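You operate a simulated robot arm through the tools that you are given. There is no shell and no other tool. Be economical: measure what you need, move in short steps, check, and stop when the job is done.

Carry out the task below with a simulated robot arm. There is one attempt and no reset: what you move stays moved.

## Task
Put the orange stick in the black tub.

It is judged by the outcome, as a careful person would: the job done as asked, and still so three seconds after it is handed in. It fails if anything else is knocked over, pushed out of place, dropped, spilled or broken.

## Robot
A 6-joint arm with a two-finger parallel gripper, fixed in place. Base frame: the origin is at the foot of the arm, x ahead of it, y to its left, z up; the work surface is at about z = 0. Lengths are in m, angles in rad, forces in N, time in s.
With the tool pointing down near the work surface it reaches from about 0.18 to 0.46 m from the base axis. Its first joint turns from -1.222 to 1.222 rad. Payload 1.9 kg.
The TCP is the grasp point between the finger pads, 0.023 m short of the fingertips. In the tool frame z runs along the fingers and y along their closing line. The gripper opens to 0.094 m. The fingers are 0.038 m wide and 0.01 m thick; the gripper's body (0.054 by 0.096 m) begins 0.039 m behind the TCP.
Orientation is told as [roll, pitch, yaw] about the base's x, y, z axes, in that order, counted from this pose: with the fingers straight down and closing along the base's y, the tool's x points along the base's -x, its y along +y and its z along -z.

## Interface
- The arm moves only by the tool apply_moves. Its argument "series" is a list of rows, each a list of 6 numbers: the shift along the tool's x, y, z in m, then the turn, a rotation vector about the tool's x, y, z in rad. In form: [[dx, dy, dz, wx, wy, wz], ...]. A call has 1 to 20 rows; each row is the pose to reach, as a shift and turn from the pose commanded when the call began, along the tool's axes at that moment. "claw" is the finger opening in m, from 0 to 0.094, set as the call begins (left out, the last holds). Each row takes 0.2 s and may step no farther than 0.05 m and 0.15 rad from the row before; otherwise, or with a gripper value out of range, the whole call is refused. Where a pose cannot be reached the arm comes as near as it can. A force on the tool above 40 N (or 10 N above the force at the start of the call, whichever is more), or a blocked arm, ends the call early, and 0.2 s more pass. The fingers move at their own pace (about 0.108 m/s each) and stop on an object; they squeeze with about 34 N. The grip force told is the motor's: it shows also when the fingers shut on nothing. Time passes only in rows, and 0.2 s behind the last, so rows that repeat a pose let the fingers close. It gives the time, the measured TCP pose, the force on the tool (base axes), the opening and the grip force at its end, in the units of the frame above (readings bear some noise).
- Cameras (640 x 400 px; columns grow to the right, rows downward): "scene" is fixed at [0.05, 0.3094, 0.419]; the picture's right is [-0.81, -0.59, 0.00], its down [-0.37, 0.50, -0.78] and it looks along [0.46, -0.63, -0.62] (base axes); focal length 214 px, centre (320, 200). "wrist" rides on the gripper at [0.086, 0.016, -0.075] in the tool frame; the picture's right is [-0.18, 0.98, 0.00], its down [-0.58, -0.11, -0.81] and it looks along [-0.79, -0.15, 0.59] (tool axes); focal length 243 px, centre (320, 200). There is no depth. A picture from a camera that has moved, and an enlarged one, comes with that camera's place and axes in the base frame and with its lens.
- camera(camera): a new picture of that camera. It takes no simulated time.
- enlarge(camera, box): a new picture of the part [left, top, right, bottom] of that camera's present view, enlarged. It takes no simulated time.
- sign_off(): hands the job in; it is judged then, once.

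Go step by step. Nothing tells you positions but the pictures and the camera data: compare them with the known pose of the tool, close in by small moves and look again before you grip or let go. The budget is 90 turns and 36 pictures, counting those below and the enlarged ones. Unless the task says otherwise, let go and move clear before handing in, and close with one line.

The tools are called after ">>>" by a JSON object that holds its "api" and its "payload". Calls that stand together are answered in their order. apply_moves: Moves the arm, as the interface text tells. Its arguments: {"type":"object","properties":{"series":{"type":"array"},"claw":{"type":"number"}},"required":["series"]} The other tools are called the same way: camera (camera) takes a picture; enlarge (camera, box) takes an enlarged picture of a part of a camera's view; sign_off () hands the job in.

At the start:

```text
time_s: 0.0
eef_pos: [0.3092, -0.1457, 0.3264]
ee_rot: [0.003, -0.002, 0.001]
force: [-0.8, -0.6, 0.6]
grip_width: 0.0941
grip_force: 0.0
```

scene: 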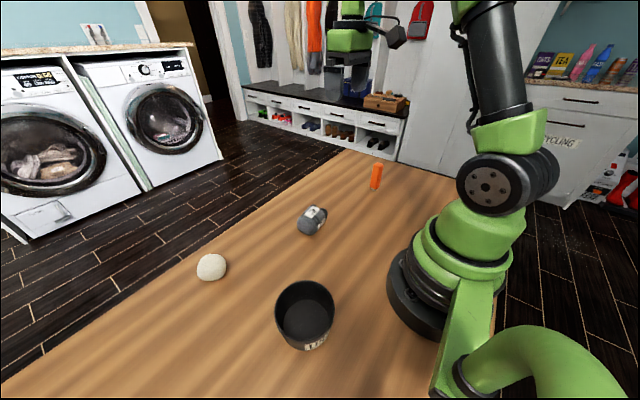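
wrist: 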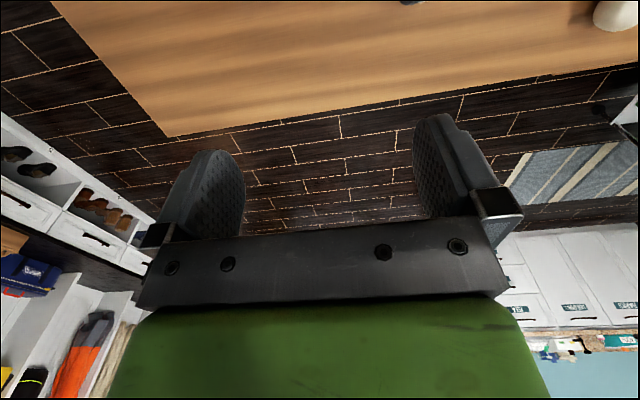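

The orange stick seems to stand upright near (0.25, -0.27), and the black tub is near (0.18, 0.19). I'll take closer looks to measure both.

>>> {"api": "enlarge", "payload": {"camera": "scene", "box": [336, 150, 416, 200]}}

>>> {"api": "enlarge", "payload": {"camera": "scene", "box": [240, 260, 384, 350]}}

```text
8.00 times, centred on (376, 175) of scene
camera zoom: at [0.05, 0.3094, 0.419], right [-0.81, -0.59, 0.0], down [-0.37, 0.5, -0.78], along [0.46, -0.63, -0.62], focal length 1716 px, centre (-128, 400)
```

zoom: 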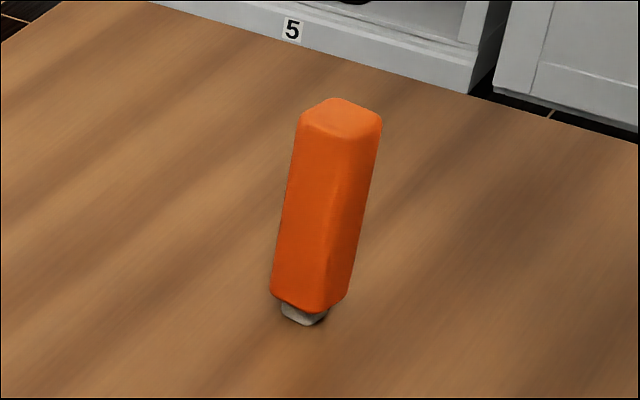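

```text
4.44 times, centred on (312, 305) of scene
camera zoom: at [0.05, 0.3094, 0.419], right [-0.81, -0.59, 0.0], down [-0.37, 0.5, -0.78], along [0.46, -0.63, -0.62], focal length 953 px, centre (356, -267)
```

zoom: 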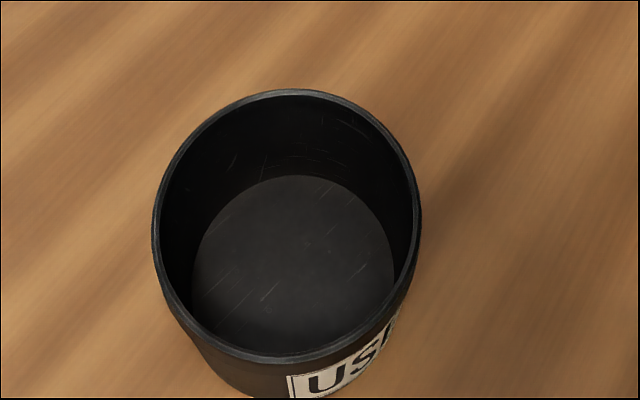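

The stick stands upright on a narrow plug. It is about 22 mm square and 93 mm tall, at about (0.249, -0.269), and turned about -0.3 rad. The tub is about 0.1 m across, near (0.168, 0.19). I'll move above the stick first.

>>> {"api": "apply_moves", "payload": {"series": [[0.0121, -0.0247, 0.024, 0, 0, 0.06], [0.0242, -0.0494, 0.048, 0, 0, 0.12], [0.0363, -0.0741, 0.072, 0, 0, 0.18], [0.0484, -0.0988, 0.096, 0, 0, 0.24], [0.0605, -0.1235, 0.12, 0, 0, 0.3], [0.0605, -0.1235, 0.12, 0, 0, 0.3]], "claw": 0.07}}

>>> {"api": "camera", "payload": {"camera": "wrist"}}

>>> {"api": "enlarge", "payload": {"camera": "scene", "box": [296, 100, 456, 200]}}

```text
time_s: 1.4
eef_pos: [0.2474, -0.2672, 0.2063]
ee_rot: [0.002, -0.001, -0.303]
force: [0.1, 0.3, 0.3]
grip_width: 0.0698
grip_force: 0.1
```

```text
31 pictures are left
camera wrist: at [0.1706, -0.2262, 0.2787], right [0.47, 0.88, 0.0], down [0.52, -0.28, 0.81], along [0.71, -0.38, -0.59], focal length 243 px, centre (320, 200)
```

wrist: 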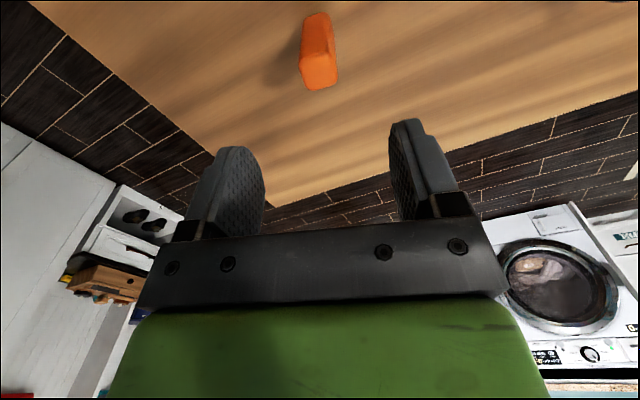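

```text
4.00 times, centred on (376, 150) of scene
camera zoom: at [0.05, 0.3094, 0.419], right [-0.81, -0.59, 0.0], down [-0.37, 0.5, -0.78], along [0.46, -0.63, -0.62], focal length 858 px, centre (96, 400)
```

zoom: 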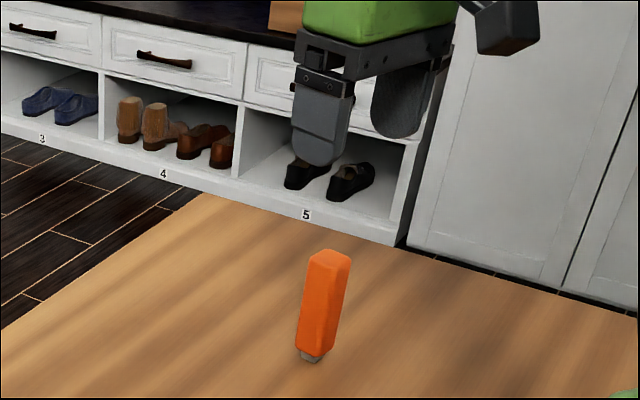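

The wrist view agrees with my stick position: it should be at about pixel (319, 69). I'll enlarge it to check the yaw before descending.

>>> {"api": "enlarge", "payload": {"camera": "wrist", "box": [272, 0, 368, 100]}}

```text
4.00 times, centred on (320, 50) of wrist
camera zoom: at [0.1706, -0.2262, 0.2787], right [0.47, 0.88, 0.0], down [0.52, -0.28, 0.81], along [0.71, -0.38, -0.59], focal length 970 px, centre (320, 800)
```

zoom: 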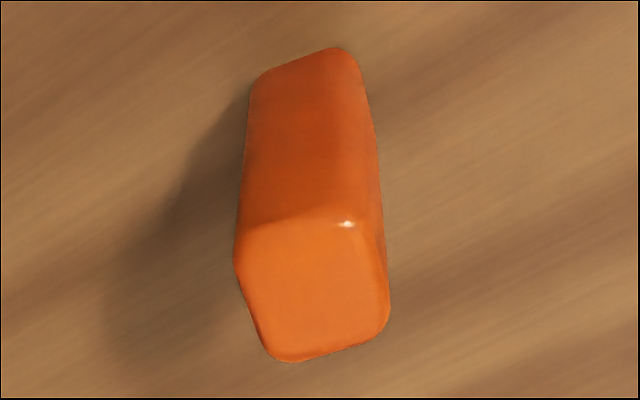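

The top centre comes out at (0.2495, -0.2695), with yaw about -0.22. I'll make a small correction and descend around the stick.

>>> {"api": "apply_moves", "payload": {"series": [[-0.0015, -0.001, 0.03, 0, 0, -0.035], [-0.002, -0.001, 0.06, 0, 0, -0.07], [-0.002, -0.001, 0.085, 0, 0, -0.07], [-0.002, -0.001, 0.11, 0, 0, -0.07], [-0.002, -0.001, 0.135, 0, 0, -0.07], [-0.002, -0.001, 0.135, 0, 0, -0.07]]}}

>>> {"api": "enlarge", "payload": {"camera": "scene", "box": [296, 120, 456, 220]}}

>>> {"api": "camera", "payload": {"camera": "wrist"}}

```text
time_s: 2.8
eef_pos: [0.2496, -0.2712, 0.0716]
ee_rot: [0.003, -0.002, -0.23]
force: [-0.2, -0.4, -0.1]
grip_width: 0.0701
grip_force: 0.1
```

```text
4.00 times, centred on (376, 170) of scene
camera zoom: at [0.05, 0.3094, 0.419], right [-0.81, -0.59, 0.0], down [-0.37, 0.5, -0.78], along [0.46, -0.63, -0.62], focal length 858 px, centre (96, 320)
```

zoom: 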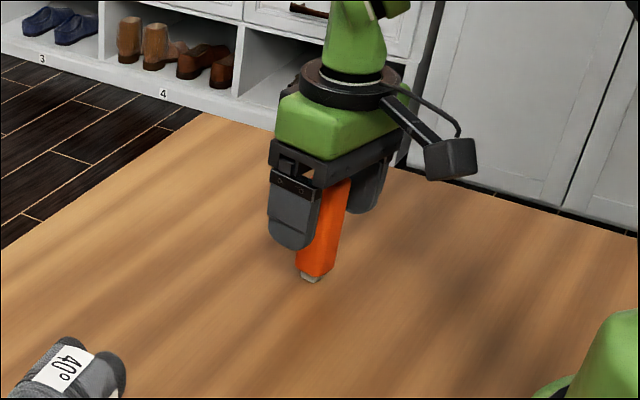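

```text
27 pictures are left
camera wrist: at [0.171, -0.2351, 0.1454], right [0.4, 0.91, 0.0], down [0.54, -0.24, 0.81], along [0.74, -0.33, -0.59], focal length 243 px, centre (320, 200)
```

wrist: 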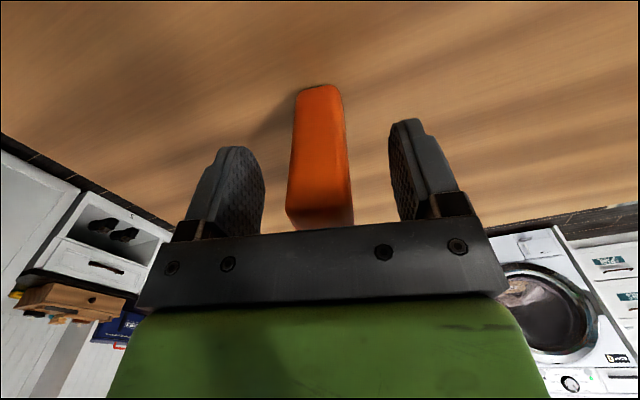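

The stick is between the fingers and well centred, so I'll close the grip.

>>> {"api": "apply_moves", "payload": {"series": [[0, 0, 0, 0, 0, 0], [0, 0, 0, 0, 0, 0], [0, 0, 0, 0, 0, 0]], "claw": 0.0}}

>>> {"api": "camera", "payload": {"camera": "wrist"}}

```text
time_s: 3.6
eef_pos: [0.2507, -0.2705, 0.0731]
ee_rot: [0.003, -0.002, -0.23]
force: [-0.6, -0.3, -0.2]
grip_width: 0.0268
grip_force: 33.8
```

```text
26 pictures are left
camera wrist: at [0.171, -0.2351, 0.1456], right [0.4, 0.91, 0.0], down [0.54, -0.24, 0.81], along [0.74, -0.33, -0.59], focal length 243 px, centre (320, 200)
```

wrist: 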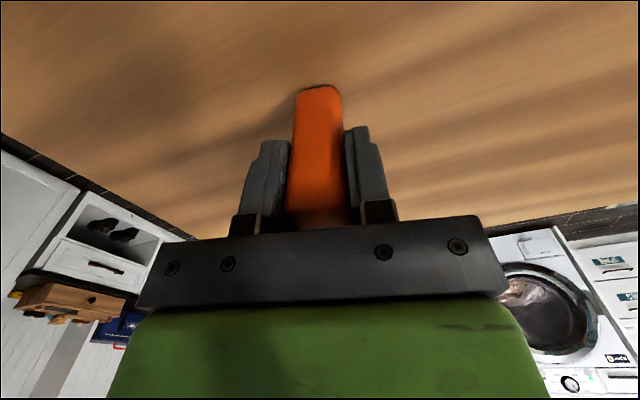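

The stick is gripped, with the fingers stopped at 27 mm. Now I'll lift straight up.

>>> {"api": "apply_moves", "payload": {"series": [[0, 0, -0.03, 0, 0, 0], [0, 0, -0.065, 0, 0, 0], [0, 0, -0.1, 0, 0, 0], [0, 0, -0.135, 0, 0, 0], [0, 0, -0.135, 0, 0, 0]]}}

>>> {"api": "camera", "payload": {"camera": "scene"}}

```text
time_s: 4.8
eef_pos: [0.2479, -0.2713, 0.2069]
ee_rot: [0.003, -0.002, -0.23]
force: [0.4, 0.6, -0.5]
grip_width: 0.0266
grip_force: 34.1
```

```text
25 pictures are left
```

scene: 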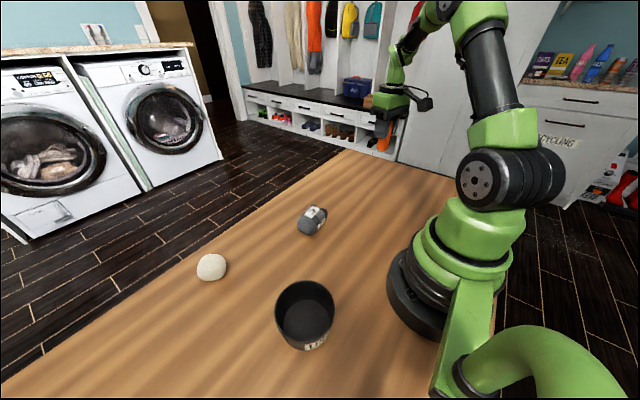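

The stick lifted cleanly. I'll carry it at this height on an outward arc to above the tub.

>>> {"api": "apply_moves", "payload": {"series": [[0.0036, 0.0387, 0, 0, 0, -0.05], [0.0072, 0.0774, 0, 0, 0, -0.1], [0.0108, 0.1161, 0, 0, 0, -0.15], [0.0144, 0.1548, 0, 0, 0, -0.2], [0.018, 0.1935, 0, 0, 0, -0.25], [0.0215, 0.2323, 0, 0, 0, -0.3], [0.0486, 0.2653, 0, 0, 0, -0.35], [0.0757, 0.2983, 0, 0, 0, -0.4], [0.1028, 0.3313, 0, 0, 0, -0.45], [0.1299, 0.3643, 0, 0, 0, -0.5], [0.157, 0.3974, 0, 0, 0, -0.55], [0.184, 0.4305, 0, 0, 0, -0.6], [0.184, 0.4305, 0, 0, 0, -0.6]]}}

>>> {"api": "camera", "payload": {"camera": "scene"}}

>>> {"api": "camera", "payload": {"camera": "wrist"}}

```text
time_s: 7.6
eef_pos: [0.1705, 0.1956, 0.2053]
ee_rot: [0.0, -0.002, 0.371]
force: [0.8, 0.0, -1.9]
grip_width: 0.0266
grip_force: 33.9
```

```text
24 pictures are left
```

scene: 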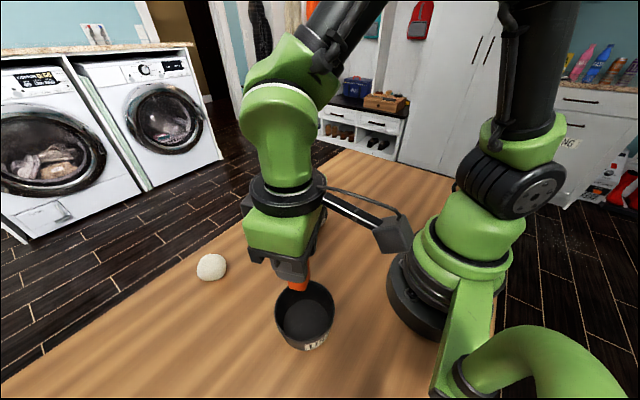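

```text
23 pictures are left
camera wrist: at [0.0845, 0.1796, 0.2788], right [-0.18, 0.98, 0.0], down [0.58, 0.11, 0.81], along [0.79, 0.15, -0.59], focal length 243 px, centre (320, 200)
```

wrist: 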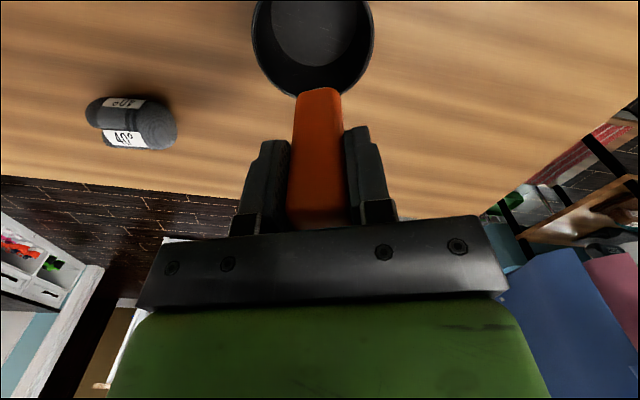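

The stick hangs above the tub's centre, which measures about (0.170, 0.191) with the rim near z = 0.05. I'll nudge it 4 mm and lower it to just above the floor.

>>> {"api": "apply_moves", "payload": {"series": [[0.0007, -0.0018, 0.03, 0, 0, 0], [0.0014, -0.0037, 0.06, 0, 0, 0], [0.0014, -0.0037, 0.085, 0, 0, 0], [0.0014, -0.0037, 0.105, 0, 0, 0], [0.0014, -0.0037, 0.118, 0, 0, 0], [0.0014, -0.0037, 0.118, 0, 0, 0]]}}

>>> {"api": "enlarge", "payload": {"camera": "scene", "box": [208, 230, 400, 350]}}

>>> {"api": "camera", "payload": {"camera": "wrist"}}

```text
time_s: 9.0
eef_pos: [0.1711, 0.1893, 0.087]
ee_rot: [-0.001, -0.002, 0.368]
force: [-0.5, -0.1, -1.8]
grip_width: 0.0266
grip_force: 34.1
```

```text
3.33 times, centred on (304, 290) of scene
camera zoom: at [0.05, 0.3094, 0.419], right [-0.81, -0.59, 0.0], down [-0.37, 0.5, -0.78], along [0.46, -0.63, -0.62], focal length 715 px, centre (373, -100)
```

zoom: 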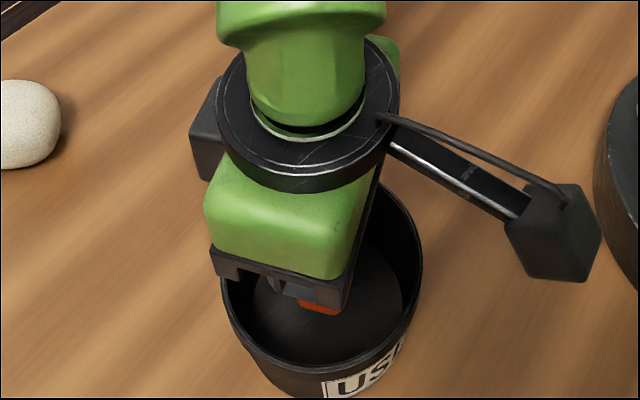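

```text
21 pictures are left
camera wrist: at [0.0845, 0.1732, 0.1609], right [-0.18, 0.98, 0.0], down [0.58, 0.11, 0.81], along [0.79, 0.15, -0.59], focal length 243 px, centre (320, 200)
```

wrist: 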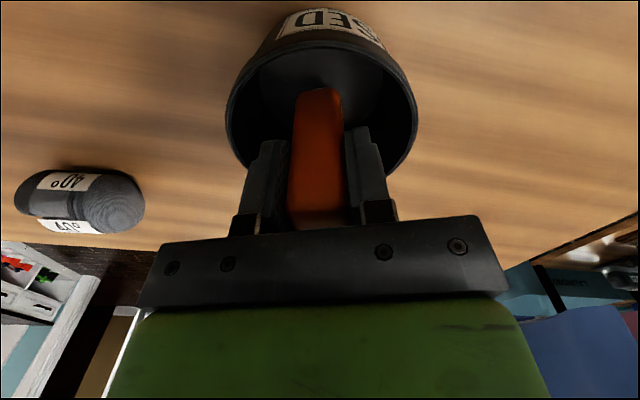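

The stick is well inside the rim. I'll lower it the last few millimetres and look for contact.

>>> {"api": "apply_moves", "payload": {"series": [[0, 0, 0.003, 0, 0, 0], [0, 0, 0.006, 0, 0, 0], [0, 0, 0.008, 0, 0, 0]]}}

```text
time_s: 9.8
eef_pos: [0.1701, 0.1886, 0.0803]
ee_rot: [0.001, -0.003, 0.368]
force: [0.1, -0.1, -1.3]
grip_width: 0.0268
grip_force: 33.6
```

There's no contact force yet, so the stick is within a few millimetres of the floor. I'll open the fingers just enough to let go.

>>> {"api": "apply_moves", "payload": {"series": [[0, 0, 0, 0, 0, 0], [0, 0, 0, 0, 0, 0], [0, 0, 0, 0, 0, 0]], "claw": 0.05}}

>>> {"api": "camera", "payload": {"camera": "wrist"}}

```text
time_s: 10.6
eef_pos: [0.1696, 0.1881, 0.0808]
ee_rot: [0.0, -0.001, 0.37]
force: [0.0, -0.6, 0.4]
grip_width: 0.0499
grip_force: 0.1
```

```text
20 pictures are left
camera wrist: at [0.0846, 0.1721, 0.1536], right [-0.18, 0.98, 0.0], down [0.58, 0.11, 0.81], along [0.79, 0.15, -0.59], focal length 243 px, centre (320, 200)
```

wrist: 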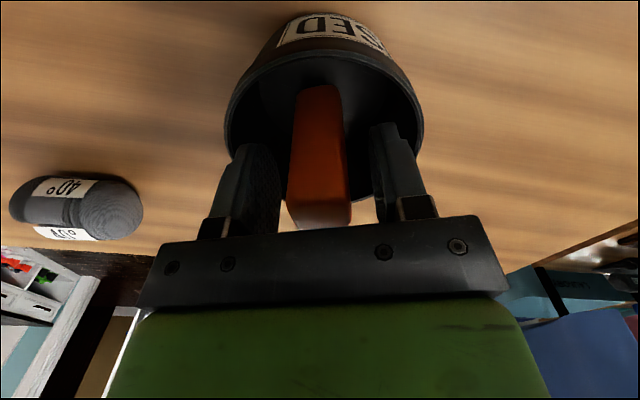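

The stick is released and standing in the tub between the fingers. I'll rise straight up and clear of it.

>>> {"api": "apply_moves", "payload": {"series": [[0, 0, -0.02, 0, 0, 0], [0, 0, -0.05, 0, 0, 0], [0, 0, -0.09, 0, 0, 0], [0, 0, -0.13, 0, 0, 0], [0, 0, -0.13, 0, 0, 0]]}}

>>> {"api": "camera", "payload": {"camera": "wrist"}}

>>> {"api": "camera", "payload": {"camera": "scene"}}

```text
time_s: 11.8
eef_pos: [0.1675, 0.1888, 0.2142]
ee_rot: [-0.002, -0.003, 0.37]
force: [-1.5, 0.0, 0.3]
grip_width: 0.0498
grip_force: 0.0
```

```text
19 pictures are left
camera wrist: at [0.0831, 0.1729, 0.2868], right [-0.18, 0.98, 0.0], down [0.58, 0.11, 0.81], along [0.79, 0.15, -0.59], focal length 243 px, centre (320, 200)
```

wrist: 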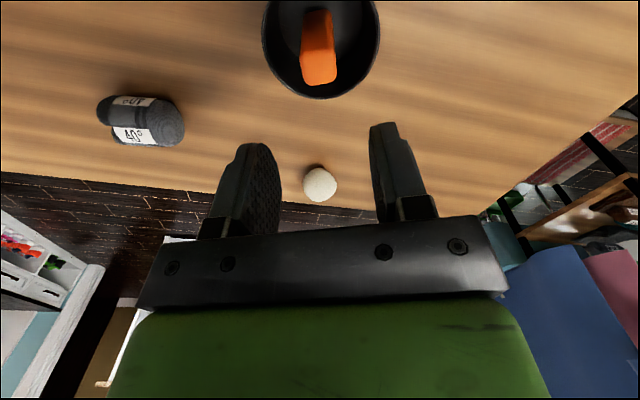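

```text
18 pictures are left
```

scene: 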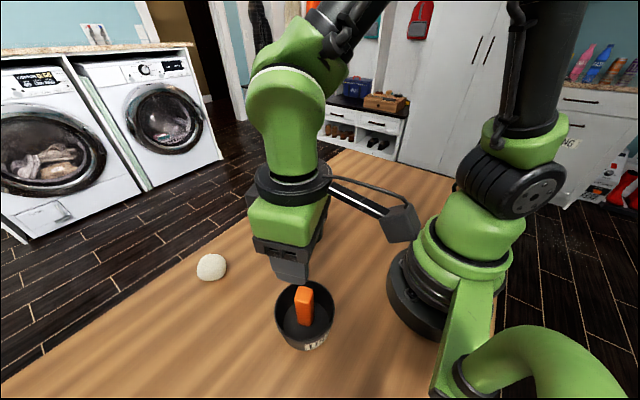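

The stick stands inside the tub, the tub and the other objects have not moved, and the gripper is clear, so I'm handing in.

>>> {"api": "sign_off", "payload": {}}

```text
The job is handed in.
```

The orange stick is standing in the black tub, nothing else was moved, and the job is handed in.
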